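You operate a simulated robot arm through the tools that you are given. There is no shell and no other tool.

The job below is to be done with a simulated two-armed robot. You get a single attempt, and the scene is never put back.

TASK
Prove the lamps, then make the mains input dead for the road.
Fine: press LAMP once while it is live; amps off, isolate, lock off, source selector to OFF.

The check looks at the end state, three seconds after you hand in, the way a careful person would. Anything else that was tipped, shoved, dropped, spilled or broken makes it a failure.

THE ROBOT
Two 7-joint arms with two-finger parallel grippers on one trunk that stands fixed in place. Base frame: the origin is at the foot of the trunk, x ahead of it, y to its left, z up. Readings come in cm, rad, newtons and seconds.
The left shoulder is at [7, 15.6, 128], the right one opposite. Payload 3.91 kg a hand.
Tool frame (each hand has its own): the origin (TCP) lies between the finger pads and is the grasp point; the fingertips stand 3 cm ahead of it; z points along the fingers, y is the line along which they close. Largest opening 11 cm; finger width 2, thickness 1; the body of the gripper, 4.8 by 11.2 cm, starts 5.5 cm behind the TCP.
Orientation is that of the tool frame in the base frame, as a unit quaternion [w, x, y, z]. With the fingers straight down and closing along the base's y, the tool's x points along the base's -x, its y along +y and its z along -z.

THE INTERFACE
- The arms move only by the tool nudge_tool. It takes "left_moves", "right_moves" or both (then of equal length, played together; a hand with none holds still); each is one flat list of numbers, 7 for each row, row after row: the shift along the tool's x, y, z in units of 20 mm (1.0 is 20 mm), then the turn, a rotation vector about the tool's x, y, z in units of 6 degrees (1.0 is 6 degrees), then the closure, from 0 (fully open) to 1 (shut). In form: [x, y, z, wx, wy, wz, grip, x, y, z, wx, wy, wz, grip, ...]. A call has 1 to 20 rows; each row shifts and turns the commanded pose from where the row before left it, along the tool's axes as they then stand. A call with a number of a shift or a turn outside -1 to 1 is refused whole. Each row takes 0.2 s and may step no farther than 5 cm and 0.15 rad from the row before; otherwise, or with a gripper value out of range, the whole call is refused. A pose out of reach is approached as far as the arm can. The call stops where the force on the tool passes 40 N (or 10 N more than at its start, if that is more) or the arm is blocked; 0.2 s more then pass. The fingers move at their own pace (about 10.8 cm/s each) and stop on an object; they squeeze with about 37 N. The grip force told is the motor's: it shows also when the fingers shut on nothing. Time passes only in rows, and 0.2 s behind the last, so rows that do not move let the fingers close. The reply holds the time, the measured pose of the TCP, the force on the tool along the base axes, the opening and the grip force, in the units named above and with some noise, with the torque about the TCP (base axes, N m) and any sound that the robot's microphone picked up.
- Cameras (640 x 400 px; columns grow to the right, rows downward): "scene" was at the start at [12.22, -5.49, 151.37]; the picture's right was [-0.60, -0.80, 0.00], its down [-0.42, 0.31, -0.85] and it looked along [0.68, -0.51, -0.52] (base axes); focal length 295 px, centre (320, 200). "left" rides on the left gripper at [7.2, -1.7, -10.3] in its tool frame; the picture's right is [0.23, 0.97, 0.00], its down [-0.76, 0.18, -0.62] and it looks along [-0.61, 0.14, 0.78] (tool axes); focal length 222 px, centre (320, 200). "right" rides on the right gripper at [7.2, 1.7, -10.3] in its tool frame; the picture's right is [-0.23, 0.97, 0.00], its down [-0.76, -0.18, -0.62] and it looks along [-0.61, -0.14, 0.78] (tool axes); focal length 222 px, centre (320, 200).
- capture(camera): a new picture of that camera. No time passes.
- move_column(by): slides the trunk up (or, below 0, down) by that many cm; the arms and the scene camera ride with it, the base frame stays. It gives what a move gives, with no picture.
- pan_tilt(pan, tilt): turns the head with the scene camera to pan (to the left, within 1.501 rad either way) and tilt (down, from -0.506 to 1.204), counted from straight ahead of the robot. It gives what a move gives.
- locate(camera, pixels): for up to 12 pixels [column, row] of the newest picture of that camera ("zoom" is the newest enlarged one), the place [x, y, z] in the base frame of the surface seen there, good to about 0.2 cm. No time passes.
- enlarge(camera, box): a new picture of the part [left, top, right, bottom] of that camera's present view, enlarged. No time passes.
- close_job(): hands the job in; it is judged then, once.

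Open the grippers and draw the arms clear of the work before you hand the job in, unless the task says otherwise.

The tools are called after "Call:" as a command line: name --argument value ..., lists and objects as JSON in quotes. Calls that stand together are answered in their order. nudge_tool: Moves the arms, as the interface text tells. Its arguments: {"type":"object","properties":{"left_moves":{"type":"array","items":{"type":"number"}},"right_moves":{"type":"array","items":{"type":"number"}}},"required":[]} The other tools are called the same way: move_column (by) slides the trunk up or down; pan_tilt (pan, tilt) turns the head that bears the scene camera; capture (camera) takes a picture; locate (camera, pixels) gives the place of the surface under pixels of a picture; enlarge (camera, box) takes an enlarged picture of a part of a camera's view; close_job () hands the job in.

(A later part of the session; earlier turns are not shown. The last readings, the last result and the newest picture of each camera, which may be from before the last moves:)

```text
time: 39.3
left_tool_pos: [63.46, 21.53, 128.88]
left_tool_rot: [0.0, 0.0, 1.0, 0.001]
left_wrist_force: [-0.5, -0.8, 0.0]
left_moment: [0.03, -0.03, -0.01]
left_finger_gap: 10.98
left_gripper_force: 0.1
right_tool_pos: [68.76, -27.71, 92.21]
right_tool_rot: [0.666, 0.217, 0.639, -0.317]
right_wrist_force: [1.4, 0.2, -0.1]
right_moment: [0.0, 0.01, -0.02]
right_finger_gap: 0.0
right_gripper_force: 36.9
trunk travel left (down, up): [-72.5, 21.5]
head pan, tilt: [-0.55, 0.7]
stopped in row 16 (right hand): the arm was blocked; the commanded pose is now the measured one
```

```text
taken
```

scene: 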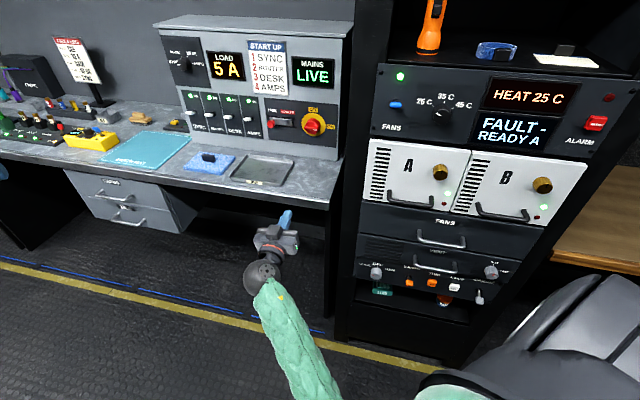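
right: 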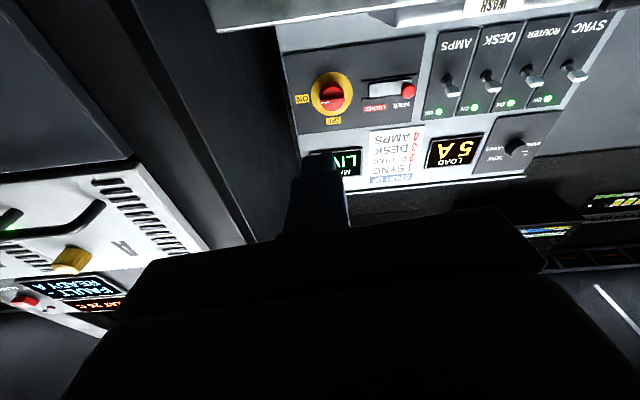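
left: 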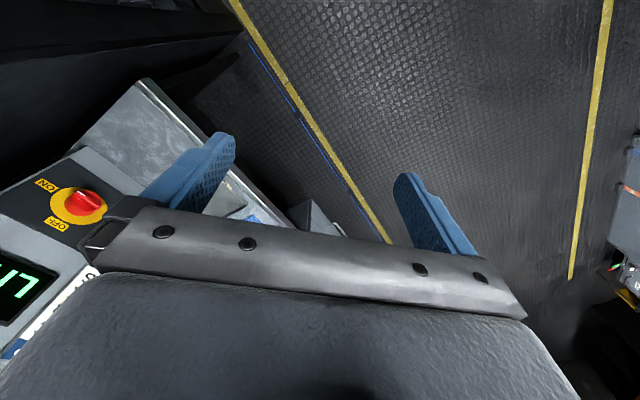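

The arm reports being blocked in row 16 though hand force is ~1 N, so something up the arm (elbow/forearm) may be touching. I'll look down at the arm.

Call:
pan_tilt --pan -0.9 --tilt 1.2

Call:
capture --camera "scene"

Call:
pan_tilt --pan -0.1 --tilt 1.2

Call:
capture --camera "scene"

```text
time: 40.3
left_tool_pos: [63.55, 21.49, 128.78]
left_tool_rot: [0.0, 0.0, 1.0, -0.001]
left_wrist_force: [0.6, -0.4, 0.2]
left_moment: [0.04, 0.0, 0.04]
left_finger_gap: 11.03
left_gripper_force: 0.0
right_tool_pos: [68.65, -27.73, 92.18]
right_tool_rot: [0.666, 0.218, 0.64, -0.316]
right_wrist_force: [-0.3, -0.3, 1.1]
right_moment: [0.02, 0.03, 0.02]
right_finger_gap: 0.0
right_gripper_force: 37.0
trunk travel left (down, up): [-72.5, 21.5]
head pan, tilt: [-0.901, 1.201]
```

```text
taken
```

scene: 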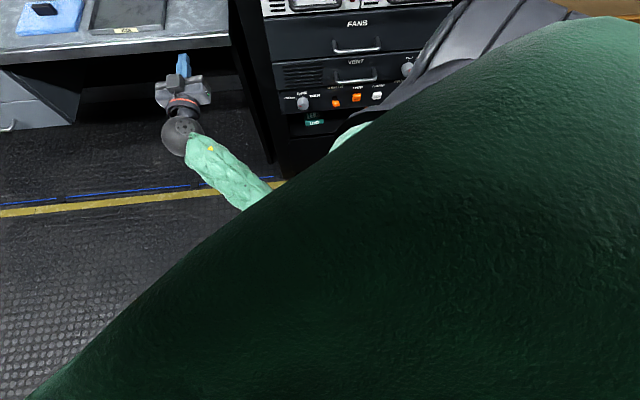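

```text
time: 41.4
left_tool_pos: [63.43, 21.51, 128.84]
left_tool_rot: [0.0, 0.0, 1.0, 0.0]
left_wrist_force: [-0.6, 0.4, 0.4]
left_moment: [-0.01, -0.01, 0.03]
left_finger_gap: 10.99
left_gripper_force: 0.1
right_tool_pos: [68.75, -27.77, 92.15]
right_tool_rot: [0.665, 0.218, 0.639, -0.317]
right_wrist_force: [0.1, 0.8, -0.2]
right_moment: [0.0, 0.0, -0.01]
right_finger_gap: 0.0
right_gripper_force: 36.8
trunk travel left (down, up): [-72.5, 21.5]
head pan, tilt: [-0.099, 1.201]
```

```text
taken
```

scene: 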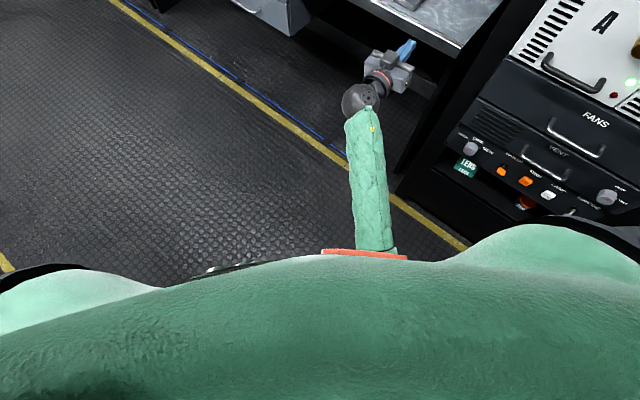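

The forearm comes out from under the robot's own chest. I'll locate points along it to work out where the elbow lies.

Call:
locate --camera "scene" --pixels '[[360, 100], [360, 130], [367, 170], [372, 200], [375, 235], [377, 248], [365, 254], [330, 252], [400, 256], [300, 270], [540, 240], [200, 272]]'

```text
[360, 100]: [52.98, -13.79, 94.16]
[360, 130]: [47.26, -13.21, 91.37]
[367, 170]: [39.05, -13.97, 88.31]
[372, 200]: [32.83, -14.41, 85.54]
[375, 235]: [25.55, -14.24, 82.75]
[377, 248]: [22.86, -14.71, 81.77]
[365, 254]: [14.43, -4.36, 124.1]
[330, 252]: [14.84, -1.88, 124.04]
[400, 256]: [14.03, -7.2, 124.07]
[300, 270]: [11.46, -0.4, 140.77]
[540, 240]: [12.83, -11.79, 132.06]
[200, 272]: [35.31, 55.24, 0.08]
```

The elbow hangs straight under the shoulder at about (9,-15,74), against the trunk, so the arm needs to extend rather than rise there. I'll move the hand forward 12 cm (still short of the desk edge for the camera) and straighten its slight roll/pitch.

Call:
nudge_tool --right_moves '[0, 0, 1, 0, 0, 0, 1, 0, 0, 1, 0, 0, 0, 1, 0, 0, 1, 0, 0.43, 0.56, 1, 0, 0, 1, 0, 0.43, 0.56, 1, 0, 0, 1, 0, 0, 0, 1, 0, 0, 0.5, 0, 0, 0, 1]'

Call:
pan_tilt --pan -0.4 --tilt 0.9

Call:
capture --camera "scene"

```text
time: 42.8
left_tool_pos: [63.56, 21.58, 128.77]
left_tool_rot: [0.0, 0.0, 1.0, 0.0]
left_wrist_force: [0.2, -0.5, -0.6]
left_moment: [0.0, -0.04, 0.01]
left_finger_gap: 11.03
left_gripper_force: 0.1
right_tool_pos: [75.69, -37.54, 92.04]
right_tool_rot: [0.653, 0.252, 0.654, -0.288]
right_wrist_force: [0.2, -0.7, 0.5]
right_moment: [-0.01, -0.03, -0.03]
right_finger_gap: 0.0
right_gripper_force: 36.8
trunk travel left (down, up): [-72.5, 21.5]
head pan, tilt: [-0.099, 1.201]
```

```text
time: 43.6
left_tool_pos: [63.44, 21.68, 128.88]
left_tool_rot: [0.001, 0.0, 1.0, 0.0]
left_wrist_force: [0.4, 0.3, 0.0]
left_moment: [0.0, 0.0, 0.02]
left_finger_gap: 10.99
left_gripper_force: 0.0
right_tool_pos: [75.86, -37.56, 92.22]
right_tool_rot: [0.654, 0.252, 0.653, -0.288]
right_wrist_force: [0.3, -0.2, 0.3]
right_moment: [0.0, 0.01, -0.02]
right_finger_gap: 0.0
right_gripper_force: 37.1
trunk travel left (down, up): [-72.5, 21.5]
head pan, tilt: [-0.4, 0.901]
```

```text
taken
```

scene: 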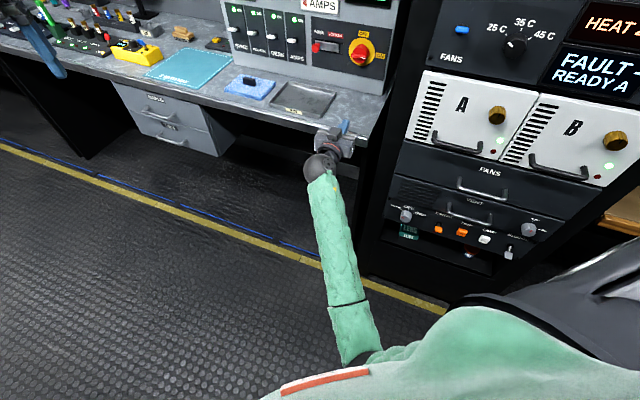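

The elbow is now coming free (visible at (360,350)). Next raise the hand 14 cm to z≈106, above the desk edge level.

Call:
nudge_tool --right_moves '[-1, 0, 0, 0, 0, 0, 1, -1, 0, 0, 0, 0, 0, 1, -1, 0, 0, 0, 0, 0, 1, -1, 0, 0, 0, 0, 0, 1, -1, 0, 0, 0, 0, 0, 1, -1, 0, 0, 0, 0, 0, 1, -1, 0, 0, 0, 0, 0, 1]'

Call:
capture --camera "scene"

```text
time: 44.6
left_tool_pos: [63.4, 21.66, 128.82]
left_tool_rot: [0.0, -0.001, 1.0, 0.0]
left_wrist_force: [-0.1, 1.2, 0.3]
left_moment: [-0.02, 0.01, 0.01]
left_finger_gap: 11.01
left_gripper_force: 0.0
right_tool_pos: [75.55, -41.14, 101.35]
right_tool_rot: [0.66, 0.228, 0.638, -0.325]
right_wrist_force: [0.5, 0.0, -0.3]
right_moment: [-0.02, -0.01, 0.02]
right_finger_gap: 0.01
right_gripper_force: 36.8
trunk travel left (down, up): [-72.5, 21.5]
head pan, tilt: [-0.4, 0.901]
stopped in row 5 (right hand): the arm was blocked; the commanded pose is now the measured one
```

```text
taken
```

scene: 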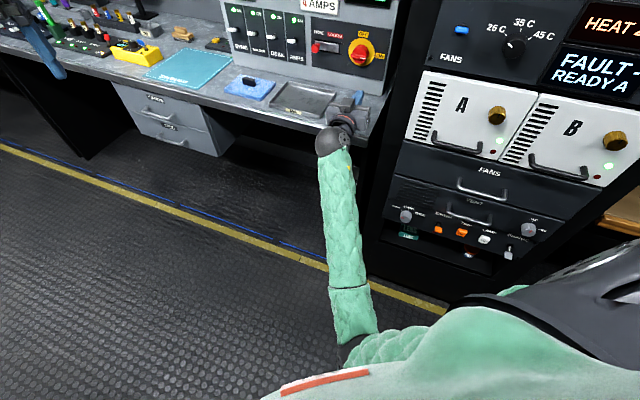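

The upper arm is swinging inward across the robot's own chest (elbow at (350,345)), which blocks it. I'll locate those points before re-posturing.

Call:
locate --camera "scene" --pixels '[[350, 345], [345, 310], [340, 200], [333, 145], [400, 345], [430, 335], [380, 350], [360, 120], [330, 375]]'

```text
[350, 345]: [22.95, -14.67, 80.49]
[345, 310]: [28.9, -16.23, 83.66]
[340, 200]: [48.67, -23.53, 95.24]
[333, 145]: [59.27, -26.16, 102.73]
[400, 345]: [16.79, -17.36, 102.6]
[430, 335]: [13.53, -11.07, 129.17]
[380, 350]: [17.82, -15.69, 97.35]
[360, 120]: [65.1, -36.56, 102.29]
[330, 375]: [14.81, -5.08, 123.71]
```

The upper arm is being held off by the chest only because the arm is too folded. Since z≈101 already clears the desk (surface 86), I'll extend forward 14 cm, which unfolds the arm, and trim the roll/pitch.

Call:
nudge_tool --right_moves '[0, 0, 1, 0, 0, 0, 1, 0, 0, 1, 0, 0, 0, 1, 0, 0, 1, 0, 0, 0, 1, 0, 0, 1, 0, 0, 0, 1, 0, 0, 1, 0, 0.25, 0.35, 1, 0, 0, 1, 0, 0.25, 0.35, 1, 0, 0, 1, 0, 0.25, 0.35, 1]'

Call:
capture --camera "scene"

Call:
capture --camera "right"

```text
time: 46.2
left_tool_pos: [63.59, 21.55, 128.76]
left_tool_rot: [-0.001, 0.0, 1.0, 0.001]
left_wrist_force: [0.4, 0.5, -0.1]
left_moment: [0.03, 0.0, 0.04]
left_finger_gap: 11.02
left_gripper_force: 0.1
right_tool_pos: [85.24, -50.96, 102.24]
right_tool_rot: [0.651, 0.276, 0.65, -0.278]
right_wrist_force: [-0.4, 0.0, -0.2]
right_moment: [0.02, 0.03, -0.02]
right_finger_gap: 0.0
right_gripper_force: 36.6
trunk travel left (down, up): [-72.5, 21.5]
head pan, tilt: [-0.4, 0.901]
```

```text
taken
```

scene: 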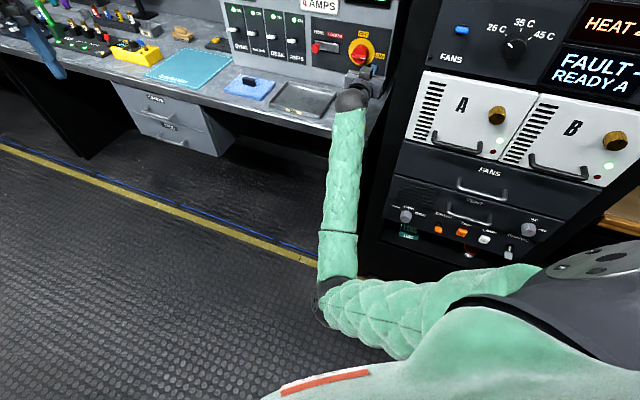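

```text
taken
```

right: 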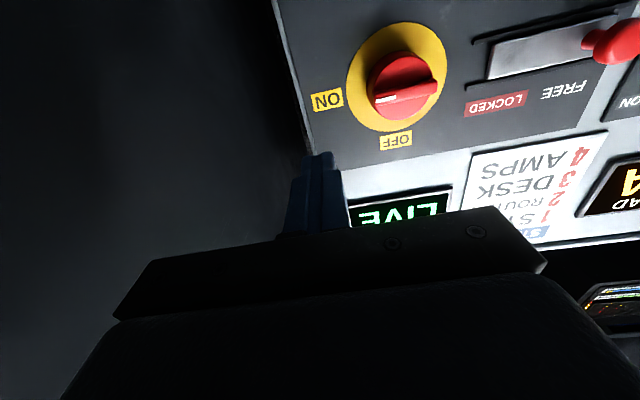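

The arm unfolded nicely and the tool is square to the panel at (85.2,-51,102.2), tips ~7 cm short of the isolator. Now I go up 4 cm and left 16 cm, keeping tips at least 5 cm off the controls.

Call:
nudge_tool --right_moves '[-1, 0, 0, 0, 0, 0, 1, -1, 0, 0, 0, 0, 0, 1, 0, 1, 0, 0, 0, 0, 1, 0, 1, 0, 0, 0, 0, 1, 0, 1, 0, 0, 0, 0, 1, 0, 1, 0, 0, 0, 0, 1, 0, 1, 0, 0, 0, 0, 1, 0, 1, 0, 0, 0, 0, 1, 0, 1, 0, 0, 0, 0, 1, 0, 1, 0, 0, 0, 0, 1]'

Call:
capture --camera "scene"

```text
time: 48.6
left_tool_pos: [63.53, 21.59, 128.78]
left_tool_rot: [0.0, -0.001, 1.0, 0.0]
left_wrist_force: [0.2, -0.2, -0.1]
left_moment: [-0.03, -0.01, -0.03]
left_finger_gap: 10.97
left_gripper_force: 0.0
right_tool_pos: [95.59, -46.91, 107.6]
right_tool_rot: [0.654, 0.266, 0.63, -0.324]
right_wrist_force: [0.0, -0.2, 0.3]
right_moment: [0.0, -0.01, 0.03]
right_finger_gap: 0.01
right_gripper_force: 37.1
trunk travel left (down, up): [-72.5, 21.5]
head pan, tilt: [-0.4, 0.901]
stopped in row 10 (right hand): the arm was blocked; the commanded pose is now the measured one
```

```text
taken
```

scene: 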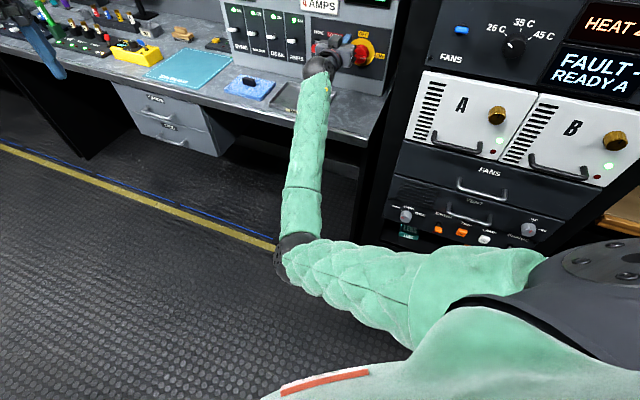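

Blocked again at (95.6,-46.9,107.6), though no force at the hand. I'll locate the elbow and upper arm again to understand what limits it.

Call:
locate --camera "scene" --pixels '[[290, 245], [300, 205], [315, 100], [320, 65], [320, 262], [360, 275], [400, 290], [440, 275], [500, 260], [400, 330], [345, 300], [350, 50]]'

Call:
enlarge --camera "scene" --box '[240, 220, 600, 400]'

```text
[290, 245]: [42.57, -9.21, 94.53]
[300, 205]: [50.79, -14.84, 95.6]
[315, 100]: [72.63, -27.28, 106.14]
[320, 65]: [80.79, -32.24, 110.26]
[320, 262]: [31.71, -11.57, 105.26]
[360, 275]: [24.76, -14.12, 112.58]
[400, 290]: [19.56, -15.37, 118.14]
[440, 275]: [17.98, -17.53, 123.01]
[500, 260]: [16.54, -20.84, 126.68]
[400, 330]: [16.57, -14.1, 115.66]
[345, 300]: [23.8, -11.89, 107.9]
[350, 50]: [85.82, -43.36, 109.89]
```

```text
1.78 times, centred on (420, 310) of scene
```

zoom: 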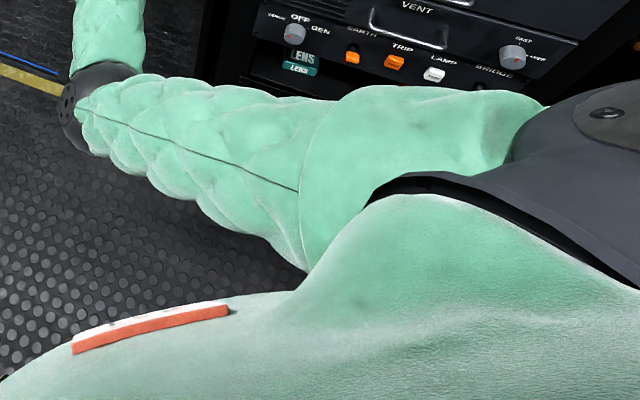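

The elbow sits low and slightly left of the shoulder–wrist line. Yawing the tool to the left about its tip brings the wrist and elbow rightward off the chest, and suits the AMPS toggle too; I'll yaw ~29° left, levelling pitch/roll and easing back 3 cm.

Call:
nudge_tool --right_moves '[0, 0, -0.5, -0.5, 0.12, 0.12, 1, 0, 0, -0.5, -0.9, 0.12, 0.12, 1, 0, 0, -0.5, -0.9, 0.12, 0.12, 1, 0, 0, 0, -0.9, 0.12, 0.12, 1, 0, 0, 0, -0.9, 0.12, 0.12, 1, 0, 0, 0, -0.75, 0, 0, 1]'

Call:
capture --camera "scene"

Call:
capture --camera "right"

```text
time: 50.0
left_tool_pos: [63.54, 21.47, 128.89]
left_tool_rot: [0.0, -0.001, 1.0, 0.0]
left_wrist_force: [0.1, -0.5, 0.3]
left_moment: [0.02, -0.02, -0.01]
left_finger_gap: 11.0
left_gripper_force: 0.0
right_tool_pos: [93.55, -44.43, 107.36]
right_tool_rot: [0.691, 0.124, 0.702, -0.124]
right_wrist_force: [-0.3, 0.0, -0.5]
right_moment: [-0.02, 0.02, -0.03]
right_finger_gap: 0.01
right_gripper_force: 36.4
trunk travel left (down, up): [-72.5, 21.5]
head pan, tilt: [-0.4, 0.901]
```

```text
taken
```

scene: 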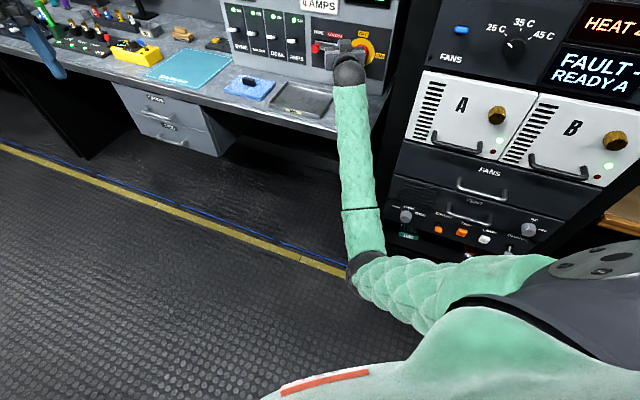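

```text
taken
```

right: 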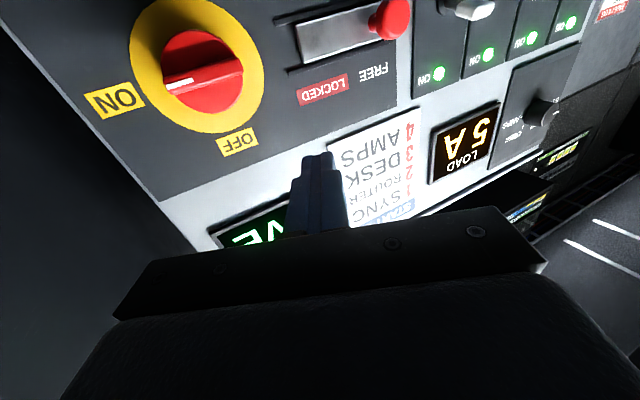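

The yaw moved the elbow off the chest. Now heading is -20° (25° left of square). I'll slide left 19.5 cm along the panel at the same standoff (tips ~9 cm off the panel), checking for blocking.

Call:
nudge_tool --right_moves '[0, 0.885, 0.41, 0, 0, 0, 1, 0, 0.885, 0.41, 0, 0, 0, 1, 0, 0.885, 0.41, 0, 0, 0, 1, 0, 0.885, 0.41, 0, 0, 0, 1, 0, 0.885, 0.41, 0, 0, 0, 1, 0, 0.885, 0.41, 0, 0, 0, 1, 0, 0.885, 0.41, 0, 0, 0, 1, 0, 0.885, 0.41, 0, 0, 0, 1, 0, 0.885, 0.41, 0, 0, 0, 1, 0, 0.885, 0.41, 0, 0, 0, 1]'

Call:
capture --camera "scene"

Call:
capture --camera "right"

```text
time: 52.2
left_tool_pos: [63.55, 21.59, 128.83]
left_tool_rot: [0.0, 0.0, 1.0, 0.001]
left_wrist_force: [0.2, 0.3, 0.3]
left_moment: [0.0, 0.01, 0.01]
left_finger_gap: 10.99
left_gripper_force: 0.0
right_tool_pos: [107.45, -30.85, 107.29]
right_tool_rot: [0.69, 0.124, 0.702, -0.126]
right_wrist_force: [0.4, 0.3, 0.3]
right_moment: [0.02, 0.03, -0.01]
right_finger_gap: 0.0
right_gripper_force: 37.1
trunk travel left (down, up): [-72.5, 21.5]
head pan, tilt: [-0.4, 0.901]
```

```text
taken
```

scene: 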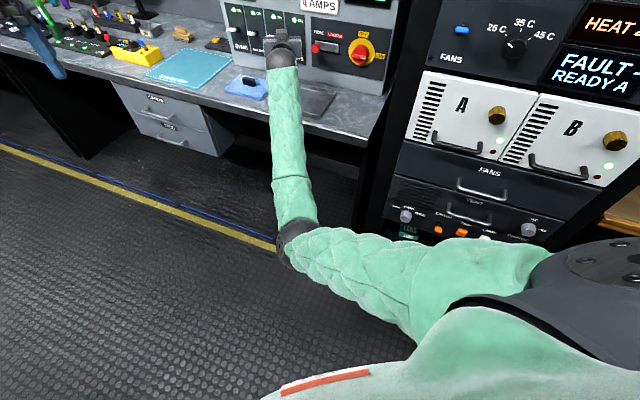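

```text
taken
```

right: 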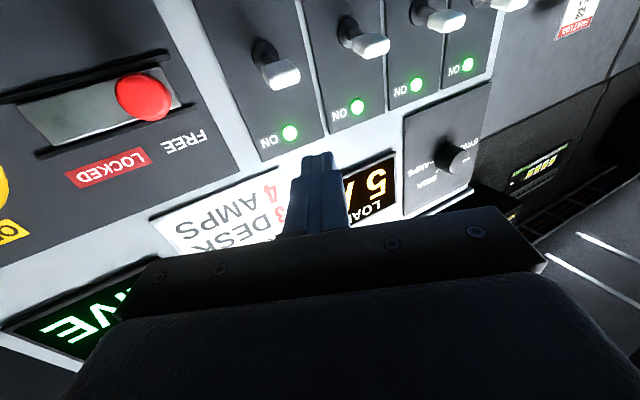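

No block; the hand is at u≈-54, and the AMPS toggle is at right-cam (280,70). I'll locate the lever precisely from this camera.

Call:
enlarge --camera "right" --box '[200, 10, 420, 150]'

Call:
locate --camera "right" --pixels '[[265, 50], [275, 65], [285, 75], [298, 72], [290, 85], [262, 42], [365, 45], [290, 132], [270, 110], [318, 158], [316, 175]]'

```text
2.86 times, centred on (310, 80) of right
```

zoom: 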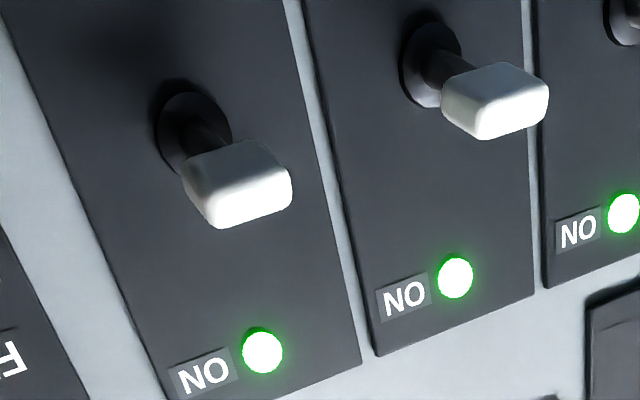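

```text
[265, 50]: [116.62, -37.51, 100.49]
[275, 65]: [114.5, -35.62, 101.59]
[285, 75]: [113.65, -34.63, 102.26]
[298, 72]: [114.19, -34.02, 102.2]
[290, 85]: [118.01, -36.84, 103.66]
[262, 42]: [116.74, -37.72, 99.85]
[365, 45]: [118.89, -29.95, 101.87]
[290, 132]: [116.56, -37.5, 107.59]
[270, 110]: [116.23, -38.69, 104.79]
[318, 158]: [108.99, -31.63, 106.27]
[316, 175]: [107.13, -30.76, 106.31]
```

Lever paddle centre is at u≈-55.9, v≈104.5–107, top z≈102.9, pivot z≈100.2. I'll advance ~6 cm so the closed fingertips stand above the paddle (finger underside at z≈106.3).

Call:
nudge_tool --right_moves '[0, -0.275, 0.742, 0, 0, 0, 1, 0, -0.275, 0.742, 0, 0, 0, 1, 0, -0.275, 0.742, 0, 0, 0, 1, 0, -0.275, 0.742, 0, 0, 0, 1]'

Call:
capture --camera "right"

Call:
enlarge --camera "scene" --box '[200, 0, 400, 125]'

```text
time: 53.2
left_tool_pos: [63.53, 21.49, 128.83]
left_tool_rot: [0.0, -0.001, 1.0, 0.0]
left_wrist_force: [0.8, -0.2, -0.8]
left_moment: [0.01, 0.01, 0.04]
left_finger_gap: 11.02
left_gripper_force: 0.1
right_tool_pos: [112.21, -34.83, 107.0]
right_tool_rot: [0.691, 0.123, 0.702, -0.124]
right_wrist_force: [0.9, 1.1, 0.5]
right_moment: [0.03, -0.02, 0.03]
right_finger_gap: 0.02
right_gripper_force: 36.5
trunk travel left (down, up): [-72.5, 21.5]
head pan, tilt: [-0.4, 0.901]
```

```text
taken
```

right: 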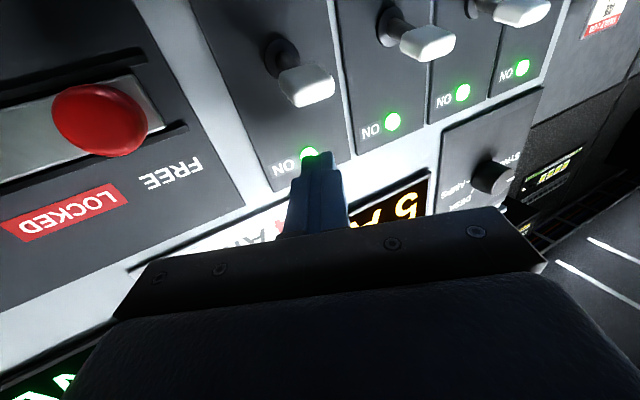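

```text
3.20 times, centred on (300, 62) of scene
```

zoom: 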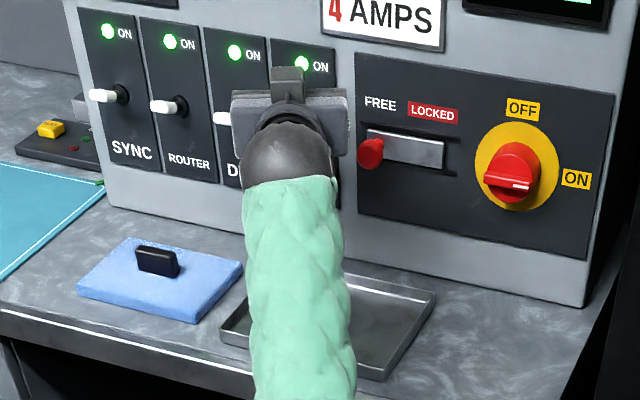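

Tips are at u≈-56.0, v≈106.7, right over the paddle. Descending 2.4 cm, then pressing down in 4 mm rows and listening for the click.

Call:
nudge_tool --right_moves '[0.6, 0, 0, 0, 0, 0, 1, 0.6, 0, 0, 0, 0, 0, 1, 0.2, 0, 0, 0, 0, 0, 1, 0.2, 0, 0, 0, 0, 0, 1, 0.2, 0, 0, 0, 0, 0, 1, 0.2, 0, 0, 0, 0, 0, 1, 0.2, 0, 0, 0, 0, 0, 1, 0.2, 0, 0, 0, 0, 0, 1]'

Call:
capture --camera "right"

```text
time: 55.0
left_tool_pos: [63.59, 21.52, 128.83]
left_tool_rot: [0.0, -0.001, 1.0, 0.0]
left_wrist_force: [0.2, 0.0, -0.3]
left_moment: [0.0, 0.02, 0.01]
left_finger_gap: 10.99
left_gripper_force: 0.1
right_tool_pos: [112.07, -34.81, 102.22]
right_tool_rot: [0.69, 0.124, 0.702, -0.126]
right_wrist_force: [0.7, 0.1, -0.1]
right_moment: [0.01, -0.01, 0.01]
right_finger_gap: 0.01
right_gripper_force: 37.3
trunk travel left (down, up): [-72.5, 21.5]
head pan, tilt: [-0.4, 0.901]
```

```text
taken
```

right: 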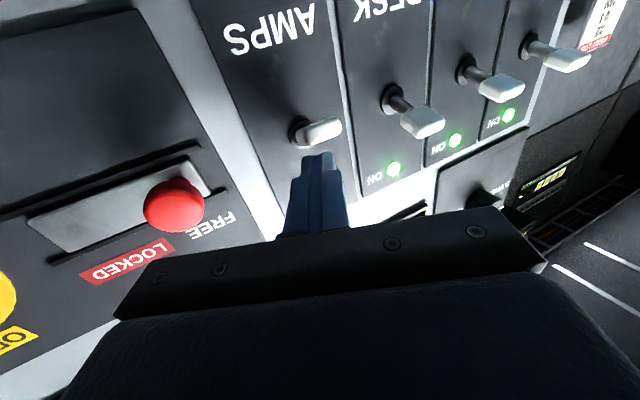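

The AMPS lever (base (300,133), tip (325,130)) is now being pushed level compared with its neighbours; no click yet. Continue pressing down in 4 mm rows.

Call:
nudge_tool --right_moves '[0.2, 0, 0, 0, 0, 0, 1, 0.2, 0, 0, 0, 0, 0, 1, 0.2, 0, 0, 0, 0, 0, 1, 0.2, 0, 0, 0, 0, 0, 1]'

Call:
capture --camera "right"

Call:
enlarge --camera "scene" --box '[200, 0, 400, 125]'

```text
time: 56.0
left_tool_pos: [63.22, 21.72, 129.05]
left_tool_rot: [0.0, -0.001, 1.0, -0.001]
left_wrist_force: [0.5, 0.7, -0.5]
left_moment: [0.01, 0.01, 0.02]
left_finger_gap: 11.01
left_gripper_force: 0.1
right_tool_pos: [111.9, -34.82, 101.66]
right_tool_rot: [0.694, 0.123, 0.698, -0.126]
right_wrist_force: [6.6, 1.2, 33.6]
right_moment: [-0.46, -0.93, 0.14]
right_finger_gap: 0.0
right_gripper_force: 36.8
trunk travel left (down, up): [-72.5, 21.5]
head pan, tilt: [-0.4, 0.901]
```

```text
taken
```

right: 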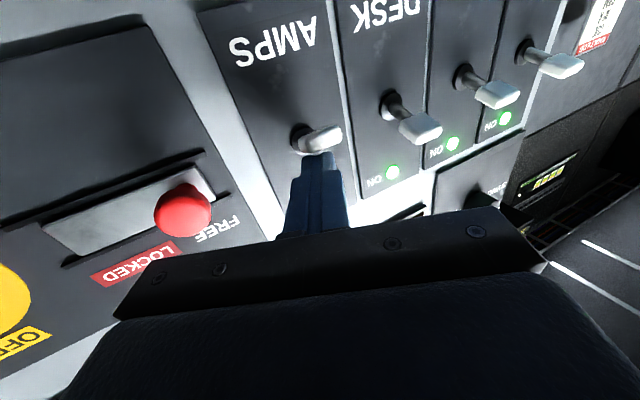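

```text
3.20 times, centred on (300, 62) of scene
```

zoom: 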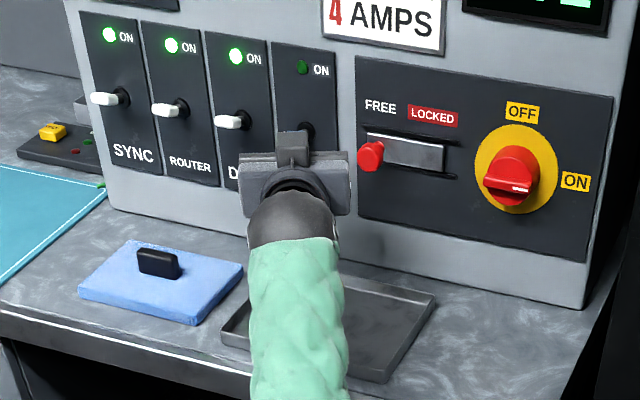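

The AMPS LED is now dark (zoom (302,68)) and the fingers meet a stop at 34 N, so the lever has gone down. I'll raise the hand straight up and check that it stays off.

Call:
nudge_tool --right_moves '[-0.5, 0, 0, 0, 0, 0, 1, -1, 0, 0, 0, 0, 0, 1, -1, 0, 0, 0, 0, 0, 1, -0.5, 0, 0, 0, 0, 0, 1]'

Call:
capture --camera "right"

Call:
enlarge --camera "scene" --box '[200, 0, 400, 125]'

```text
time: 57.0
left_tool_pos: [63.56, 21.45, 128.74]
left_tool_rot: [-0.001, 0.0, 1.0, 0.001]
left_wrist_force: [0.6, 0.6, -0.3]
left_moment: [-0.03, 0.01, 0.0]
left_finger_gap: 11.02
left_gripper_force: 0.1
right_tool_pos: [112.3, -35.01, 106.47]
right_tool_rot: [0.69, 0.124, 0.702, -0.125]
right_wrist_force: [0.2, 0.2, -0.2]
right_moment: [-0.02, 0.0, 0.0]
right_finger_gap: 0.0
right_gripper_force: 37.1
trunk travel left (down, up): [-72.5, 21.5]
head pan, tilt: [-0.4, 0.901]
```

```text
taken
```

right: 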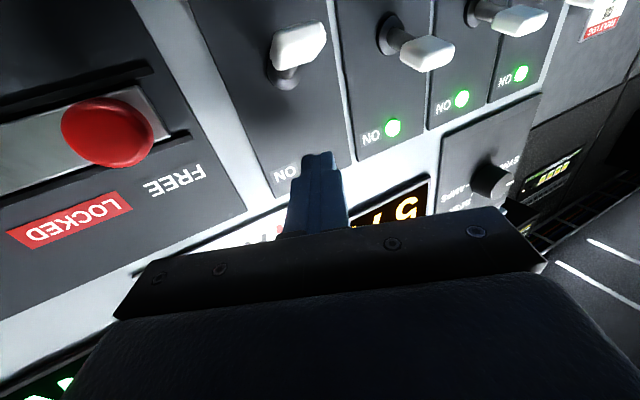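

```text
3.20 times, centred on (300, 62) of scene
```

zoom: 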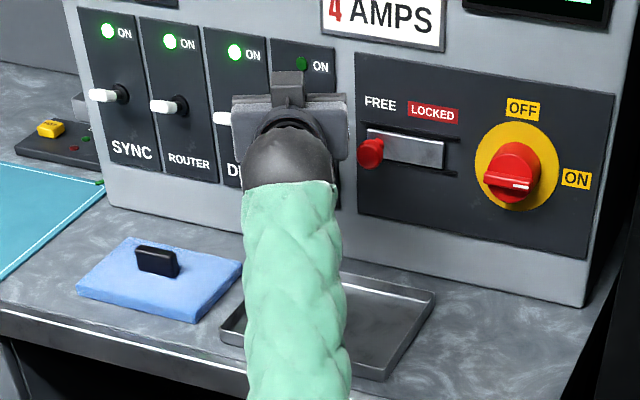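

AMPS stays off (lever down, LED dark). Now the isolator: I'll enlarge it in the scene view to measure the knob and its bar.

Call:
enlarge --camera "scene" --box '[306, 25, 402, 85]'

```text
6.67 times, centred on (354, 55) of scene
```

zoom: 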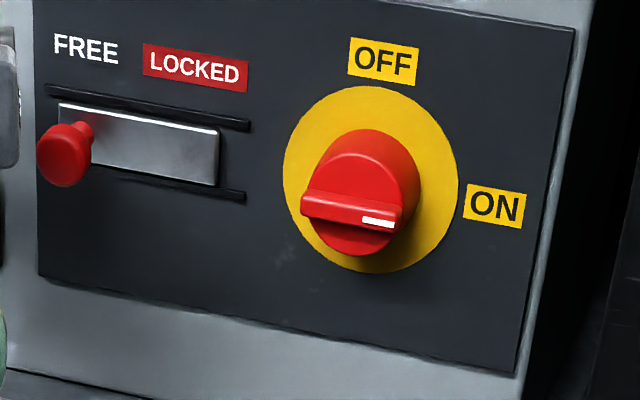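

Call:
locate --camera "zoom" --pixels '[[308, 207], [350, 203], [398, 215], [350, 214], [350, 194], [360, 145], [345, 235], [290, 165], [452, 190], [375, 90], [375, 268], [415, 170]]'

Call:
locate --camera "zoom" --pixels '[[60, 155], [75, 150], [85, 130], [90, 160], [140, 140], [205, 150], [215, 180], [240, 196], [50, 90], [245, 125], [60, 200], [400, 320]]'

```text
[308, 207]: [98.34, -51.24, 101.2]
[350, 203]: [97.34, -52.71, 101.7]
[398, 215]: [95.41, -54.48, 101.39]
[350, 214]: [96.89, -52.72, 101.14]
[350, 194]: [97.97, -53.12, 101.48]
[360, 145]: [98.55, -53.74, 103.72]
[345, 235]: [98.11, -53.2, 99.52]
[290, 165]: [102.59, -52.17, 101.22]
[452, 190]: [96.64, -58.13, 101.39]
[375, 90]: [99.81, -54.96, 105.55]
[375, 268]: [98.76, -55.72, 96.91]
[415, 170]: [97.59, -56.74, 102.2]
```

```text
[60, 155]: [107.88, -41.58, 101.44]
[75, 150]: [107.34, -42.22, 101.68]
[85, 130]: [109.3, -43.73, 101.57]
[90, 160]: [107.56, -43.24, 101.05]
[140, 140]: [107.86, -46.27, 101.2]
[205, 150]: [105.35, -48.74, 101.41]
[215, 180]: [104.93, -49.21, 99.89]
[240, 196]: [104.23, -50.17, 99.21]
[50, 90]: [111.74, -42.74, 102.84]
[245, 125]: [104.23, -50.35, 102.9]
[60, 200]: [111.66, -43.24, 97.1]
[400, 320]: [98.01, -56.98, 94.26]
```

Isolator axis is at u≈-31.4, z≈101.2; its bar is horizontal (u -33.4 to -28.9), front at v≈105.7, knob face at v≈106.9. I'll back the hand off from AMPS, then slide right along the panel to in front of the isolator.

Call:
nudge_tool --right_moves '[0, 0.341, -0.738, 0, 0, 0, 1, 0, 0.341, -0.738, 0, 0, 0, 1, 0, 0.341, -0.738, 0, 0, 0, 1, 0, 0.341, -0.738, 0, 0, 0, 1, 0, -0.87, -0.4025, 0, 0, 0, 1, 0, -0.87, -0.4025, 0, 0, 0, 1, 0, -0.87, -0.4025, 0, 0, 0, 1, 0, -0.87, -0.4025, 0, 0, 0, 1, 0, -0.87, -0.4025, 0, 0, 0, 1, 0, -0.87, -0.4025, 0, 0, 0, 1, 0, -0.87, -0.4025, 0, 0, 0, 1, 0, -0.87, -0.4025, 0, 0, 0, 1, 0, -0.87, -0.4025, 0, 0, 0, 1, 0, -0.87, -0.4025, 0, 0, 0, 1, 0, -0.87, -0.4025, 0, 0, 0, 1, 0, -0.87, -0.4025, 0, 0, 0, 1]'

Call:
capture --camera "scene"

```text
time: 60.5
left_tool_pos: [63.49, 21.55, 128.96]
left_tool_rot: [0.0, -0.001, 1.0, 0.0]
left_wrist_force: [-0.4, -0.7, 0.1]
left_moment: [0.04, 0.0, -0.01]
left_finger_gap: 10.99
left_gripper_force: 0.0
right_tool_pos: [91.13, -46.54, 107.03]
right_tool_rot: [0.691, 0.123, 0.701, -0.124]
right_wrist_force: [-0.2, 0.0, 0.4]
right_moment: [-0.01, -0.03, 0.02]
right_finger_gap: 0.0
right_gripper_force: 36.9
trunk travel left (down, up): [-72.5, 21.5]
head pan, tilt: [-0.4, 0.901]
```

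```text
taken
```

scene: 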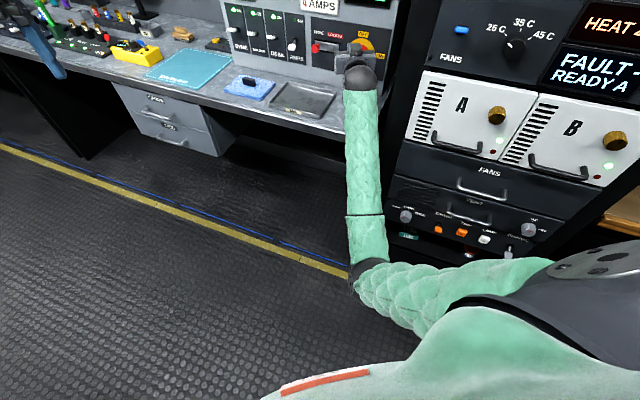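

Clear. Now yaw back 25° to square with the panel (rotation about the tool's downward x axis).

Call:
nudge_tool --right_moves '[0, 0, 0, 0.82, 0, 0, 1, 0, 0, 0, 0.82, 0, 0, 1, 0, 0, 0, 0.82, 0, 0, 1, 0, 0, 0, 0.82, 0, 0, 1, 0, 0, 0, 0.82, 0, 0, 1]'

```text
time: 61.9
left_tool_pos: [63.5, 21.71, 128.92]
left_tool_rot: [0.0, -0.001, 1.0, -0.001]
left_wrist_force: [-0.3, -0.3, 0.5]
left_moment: [-0.02, 0.03, 0.02]
left_finger_gap: 11.03
left_gripper_force: 0.1
right_tool_pos: [89.64, -53.42, 109.25]
right_tool_rot: [0.65, 0.257, 0.637, -0.324]
right_wrist_force: [0.5, 0.5, 0.3]
right_moment: [0.0, 0.01, 0.01]
right_finger_gap: 0.0
right_gripper_force: 36.6
trunk travel left (down, up): [-72.5, 21.5]
head pan, tilt: [-0.4, 0.901]
stopped in row 5 (right hand): the arm was blocked; the commanded pose is now the measured one
```

Square-on at u≈-31 makes the upper arm press the chest again (hand slid to u≈-25.6, no contact). Rolling the tool counter-clockwise should swing the elbow down/right instead of left, and gives the vertical jaw closing needed for the isolator bar; I'll back off 6 cm and roll -90° while opening the jaws.

Call:
nudge_tool --right_moves '[0, 0, -1, 0, 0, 0, 1, 0, 0, -1, 0, 0, 0, 1, 0, 0, -1, 0, 0, 0, 1, 0, 0, 0, 0, 0.4, -1, 0.55, 0, 0, 0, 0, 0.4, -1, 0.55, 0, 0, 0, 0, 0, -1, 0.55, 0, 0, 0, 0, 0, -1, 0.55, 0, 0, 0, 0, 0, -1, 0.55, 0, 0, 0, 0, 0, -1, 0.55, 0, 0, 0, 0, 0, -1, 0.55]'

Call:
capture --camera "scene"

```text
time: 64.0
left_tool_pos: [63.52, 21.45, 128.85]
left_tool_rot: [0.0, 0.0, 1.0, 0.0]
left_wrist_force: [-0.6, 0.0, -0.4]
left_moment: [0.0, -0.01, 0.01]
left_finger_gap: 11.0
left_gripper_force: 0.0
right_tool_pos: [85.63, -48.65, 108.7]
right_tool_rot: [0.467, 0.015, 0.719, -0.514]
right_wrist_force: [0.2, 0.1, -0.2]
right_moment: [0.02, 0.0, 0.04]
right_finger_gap: 4.93
right_gripper_force: 0.0
trunk travel left (down, up): [-72.5, 21.5]
head pan, tilt: [-0.4, 0.901]
```

```text
taken
```

scene: 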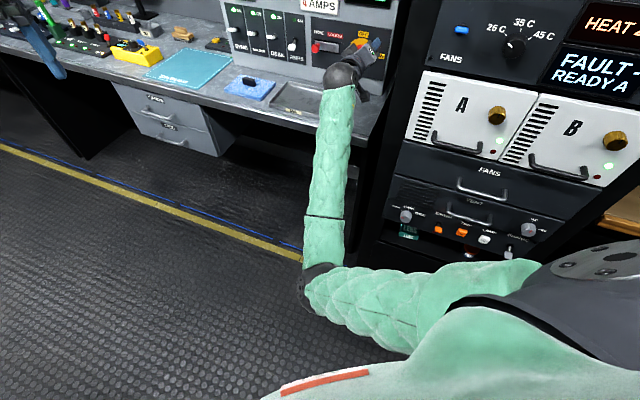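

No block so far and the roll is about -46°. I'll finish rolling to -90° and then look.

Call:
nudge_tool --right_moves '[0, 0, 0, 0, 0, -1, 0.55, 0, 0, 0, 0, 0, -1, 0.55, 0, 0, 0, 0, 0, -1, 0.55, 0, 0, 0, 0, 0, -1, 0.55, 0, 0, 0, 0, 0, -1, 0.55, 0, 0, 0, 0, 0, -1, 0.55, 0, 0, 0, 0, 0, -1, 0.55, 0, 0, 0, 0, 0, -0.25, 0.55]'

Call:
capture --camera "scene"

Call:
capture --camera "right"

```text
time: 65.8
left_tool_pos: [63.53, 21.51, 128.88]
left_tool_rot: [0.001, 0.0, 1.0, 0.0]
left_wrist_force: [-0.1, -0.1, -0.8]
left_moment: [-0.02, 0.02, -0.02]
left_finger_gap: 10.99
left_gripper_force: 0.0
right_tool_pos: [85.67, -48.88, 108.88]
right_tool_rot: [0.244, -0.25, 0.673, -0.652]
right_wrist_force: [-0.2, -0.9, 0.6]
right_moment: [-0.01, 0.0, 0.01]
right_finger_gap: 4.92
right_gripper_force: 0.1
trunk travel left (down, up): [-72.5, 21.5]
head pan, tilt: [-0.4, 0.901]
```

```text
taken
```

scene: 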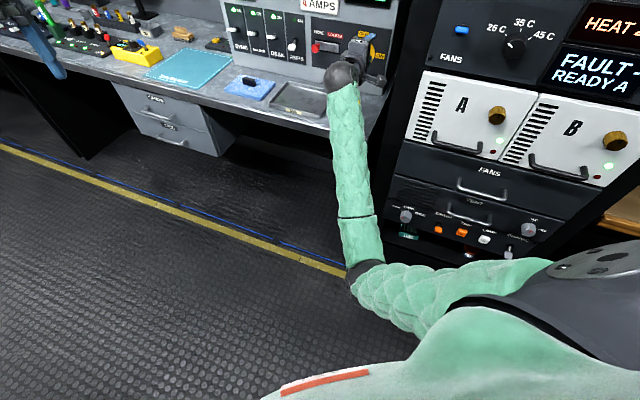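

```text
taken
```

right: 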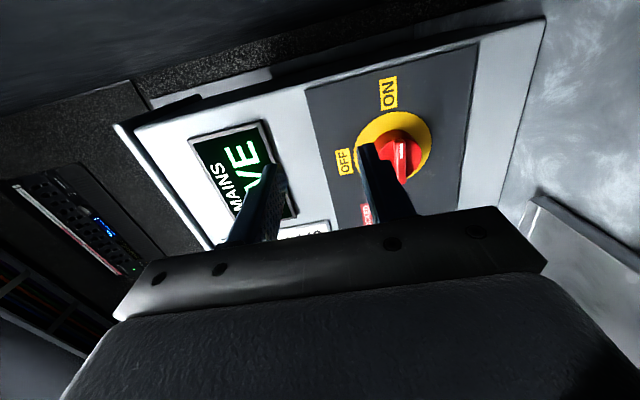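

Rolled with jaws vertical, and the elbow swung to the right off the chest as hoped. Now I correct the small yaw/pitch error and move 5.4 cm left and 7.7 cm down to line up with the isolator axis (u -31.4, z 101.2), staying ~6 cm short.

Call:
nudge_tool --right_moves '[-0.675, 0.957, 0, 0.075, -0.17, 0, 0.55, -0.675, 0.957, 0, 0.075, -0.17, 0, 0.55, -0.675, 0.957, 0, 0.075, -0.17, 0, 0.55, -0.675, 0.957, 0, 0.075, -0.17, 0, 0.55]'

Call:
capture --camera "right"

Call:
enlarge --camera "scene" --box '[280, 10, 440, 110]'

```text
time: 66.8
left_tool_pos: [63.53, 21.48, 128.86]
left_tool_rot: [0.001, -0.001, 1.0, 0.0]
left_wrist_force: [-0.4, 0.1, 0.1]
left_moment: [-0.02, 0.04, 0.0]
left_finger_gap: 10.99
left_gripper_force: 0.1
right_tool_pos: [89.63, -45.08, 101.08]
right_tool_rot: [-0.271, 0.269, -0.653, 0.654]
right_wrist_force: [-0.4, 0.2, 0.9]
right_moment: [0.02, -0.01, 0.03]
right_finger_gap: 4.94
right_gripper_force: 0.2
trunk travel left (down, up): [-72.5, 21.5]
head pan, tilt: [-0.4, 0.901]
```

```text
taken
```

right: 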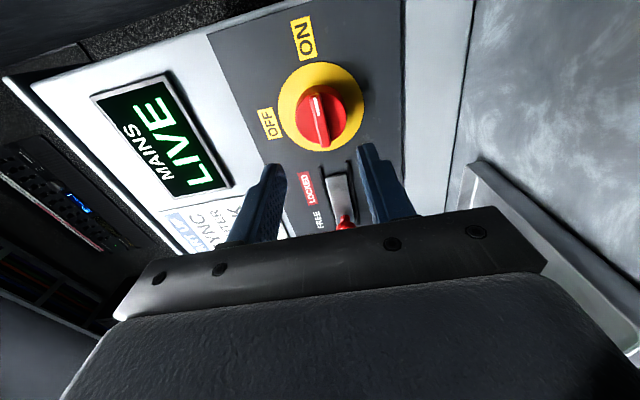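

```text
4.00 times, centred on (360, 60) of scene
```

zoom: 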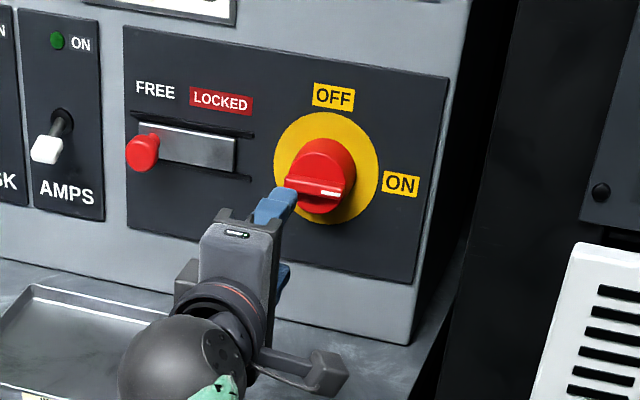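

Well aligned: TCP at u≈-31.5, z≈101.1. I'll cross-check the bar from the right camera (bar around (320,118)).

Call:
enlarge --camera "right" --box '[240, 50, 400, 170]'

Call:
locate --camera "right" --pixels '[[315, 100], [320, 120], [325, 140], [312, 115], [328, 115], [338, 115], [303, 120], [321, 66], [321, 148], [282, 110], [362, 105]]'

```text
3.33 times, centred on (320, 110) of right
```

zoom: 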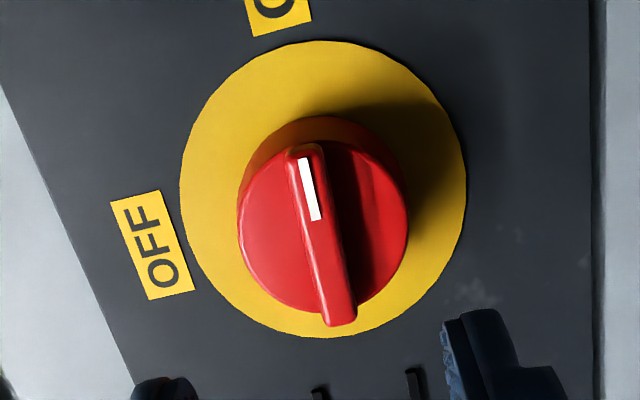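

```text
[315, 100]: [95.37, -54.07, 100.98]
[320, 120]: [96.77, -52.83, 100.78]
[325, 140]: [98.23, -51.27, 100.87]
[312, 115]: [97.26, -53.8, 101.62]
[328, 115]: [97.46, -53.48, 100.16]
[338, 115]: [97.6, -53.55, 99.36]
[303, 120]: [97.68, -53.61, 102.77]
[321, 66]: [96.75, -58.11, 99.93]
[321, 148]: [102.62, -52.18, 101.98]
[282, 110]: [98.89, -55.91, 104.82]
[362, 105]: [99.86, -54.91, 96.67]
```

The bar is at z≈100.95, front v≈105.7, knob face v≈106.8. Advance 8.2 cm so the tips straddle the bar just short of the knob face, checking force.

Call:
nudge_tool --right_moves '[0, 0.05, 0.9, 0, 0, 0, 0.55, 0, 0, 0.9, 0, 0, 0, 0.55, 0, 0, 0.9, 0, 0, 0, 0.55, 0, 0, 0.8, 0, 0, 0, 0.55, 0, 0, 0.3, 0, 0, 0, 0.55, 0, 0, 0.3, 0, 0, 0, 0.55]'

Call:
enlarge --camera "right" --box '[200, 80, 440, 240]'

Call:
enlarge --camera "scene" --box '[300, 10, 420, 85]'

```text
time: 68.2
left_tool_pos: [63.48, 21.5, 128.92]
left_tool_rot: [0.0, 0.0, 1.0, 0.0]
left_wrist_force: [0.3, -0.1, -0.1]
left_moment: [-0.04, 0.01, 0.04]
left_finger_gap: 11.02
left_gripper_force: 0.0
right_tool_pos: [95.41, -50.85, 101.03]
right_tool_rot: [0.271, -0.268, 0.654, -0.653]
right_wrist_force: [-0.5, 0.4, 0.1]
right_moment: [0.0, 0.02, 0.01]
right_finger_gap: 4.94
right_gripper_force: 0.1
trunk travel left (down, up): [-72.5, 21.5]
head pan, tilt: [-0.4, 0.901]
```

```text
2.50 times, centred on (320, 160) of right
```

zoom: 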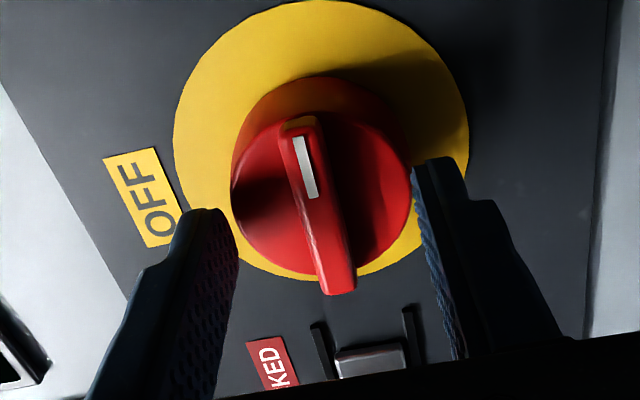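

```text
5.33 times, centred on (360, 48) of scene
```

zoom: 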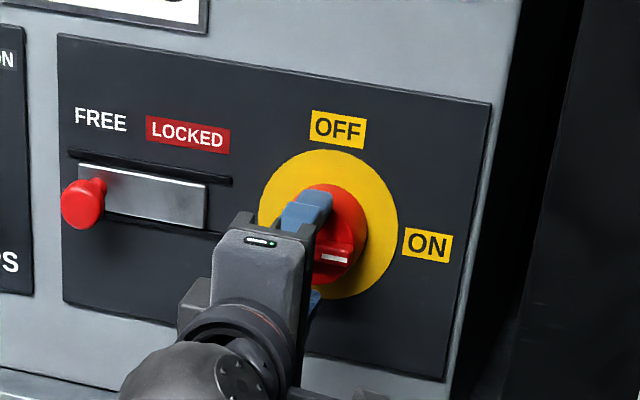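

Jaws straddle the bar at v=103.4 with no contact force. Closing the jaws on the bar.

Call:
nudge_tool --right_moves '[0, 0, 0, 0, 0, 0, 0.8, 0, 0, 0, 0, 0, 0, 1, 0, 0, 0, 0, 0, 0, 1, 0, 0, 0, 0, 0, 0, 1]'

Call:
enlarge --camera "right" --box '[200, 80, 440, 240]'

```text
time: 69.2
left_tool_pos: [63.44, 21.55, 128.81]
left_tool_rot: [0.0, 0.0, 1.0, 0.0]
left_wrist_force: [-0.2, -0.8, -0.2]
left_moment: [-0.03, 0.0, 0.0]
left_finger_gap: 11.02
left_gripper_force: 0.1
right_tool_pos: [95.3, -50.86, 100.85]
right_tool_rot: [0.271, -0.269, 0.654, -0.653]
right_wrist_force: [-4.4, 2.7, -5.6]
right_moment: [0.04, 0.36, 0.18]
right_finger_gap: 1.07
right_gripper_force: 44.9
trunk travel left (down, up): [-72.5, 21.5]
head pan, tilt: [-0.4, 0.901]
```

```text
2.50 times, centred on (320, 160) of right
```

zoom: 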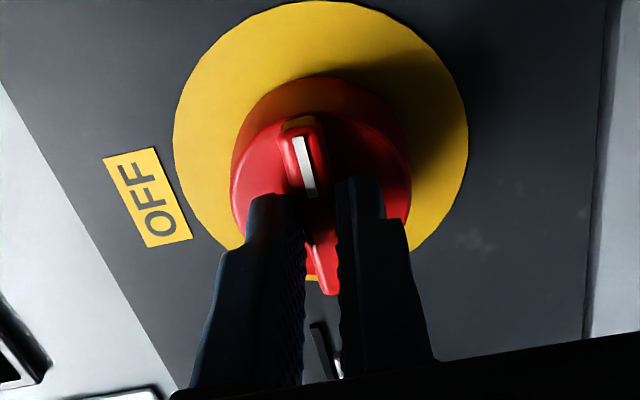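

Bar gripped (gap 1.07 cm, 45 N). Turn counter-clockwise: first 30° about tool -z, checking force.

Call:
nudge_tool --right_moves '[0, 0, 0, 0, 0, -1, 1, 0, 0, 0, 0, 0, -1, 1, 0, 0, 0, 0, 0, -1, 1, 0, 0, 0, 0, 0, -1, 1, 0, 0, 0, 0, 0, -1, 1]'

Call:
enlarge --camera "right" --box '[200, 80, 440, 240]'

```text
time: 70.5
left_tool_pos: [63.48, 21.59, 128.96]
left_tool_rot: [0.0, 0.0, 1.0, 0.0]
left_wrist_force: [0.0, -0.7, 1.2]
left_moment: [-0.02, -0.03, -0.02]
left_finger_gap: 10.98
left_gripper_force: 0.1
right_tool_pos: [95.34, -50.87, 101.06]
right_tool_rot: [-0.094, 0.429, -0.562, 0.702]
right_wrist_force: [-0.7, 2.4, -1.7]
right_moment: [-0.14, -0.14, -0.35]
right_finger_gap: 1.09
right_gripper_force: 45.4
trunk travel left (down, up): [-72.5, 21.5]
head pan, tilt: [-0.4, 0.901]
```

```text
2.50 times, centred on (320, 160) of right
```

zoom: 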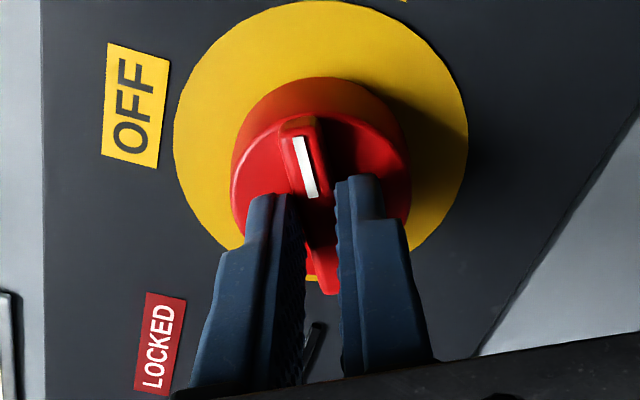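

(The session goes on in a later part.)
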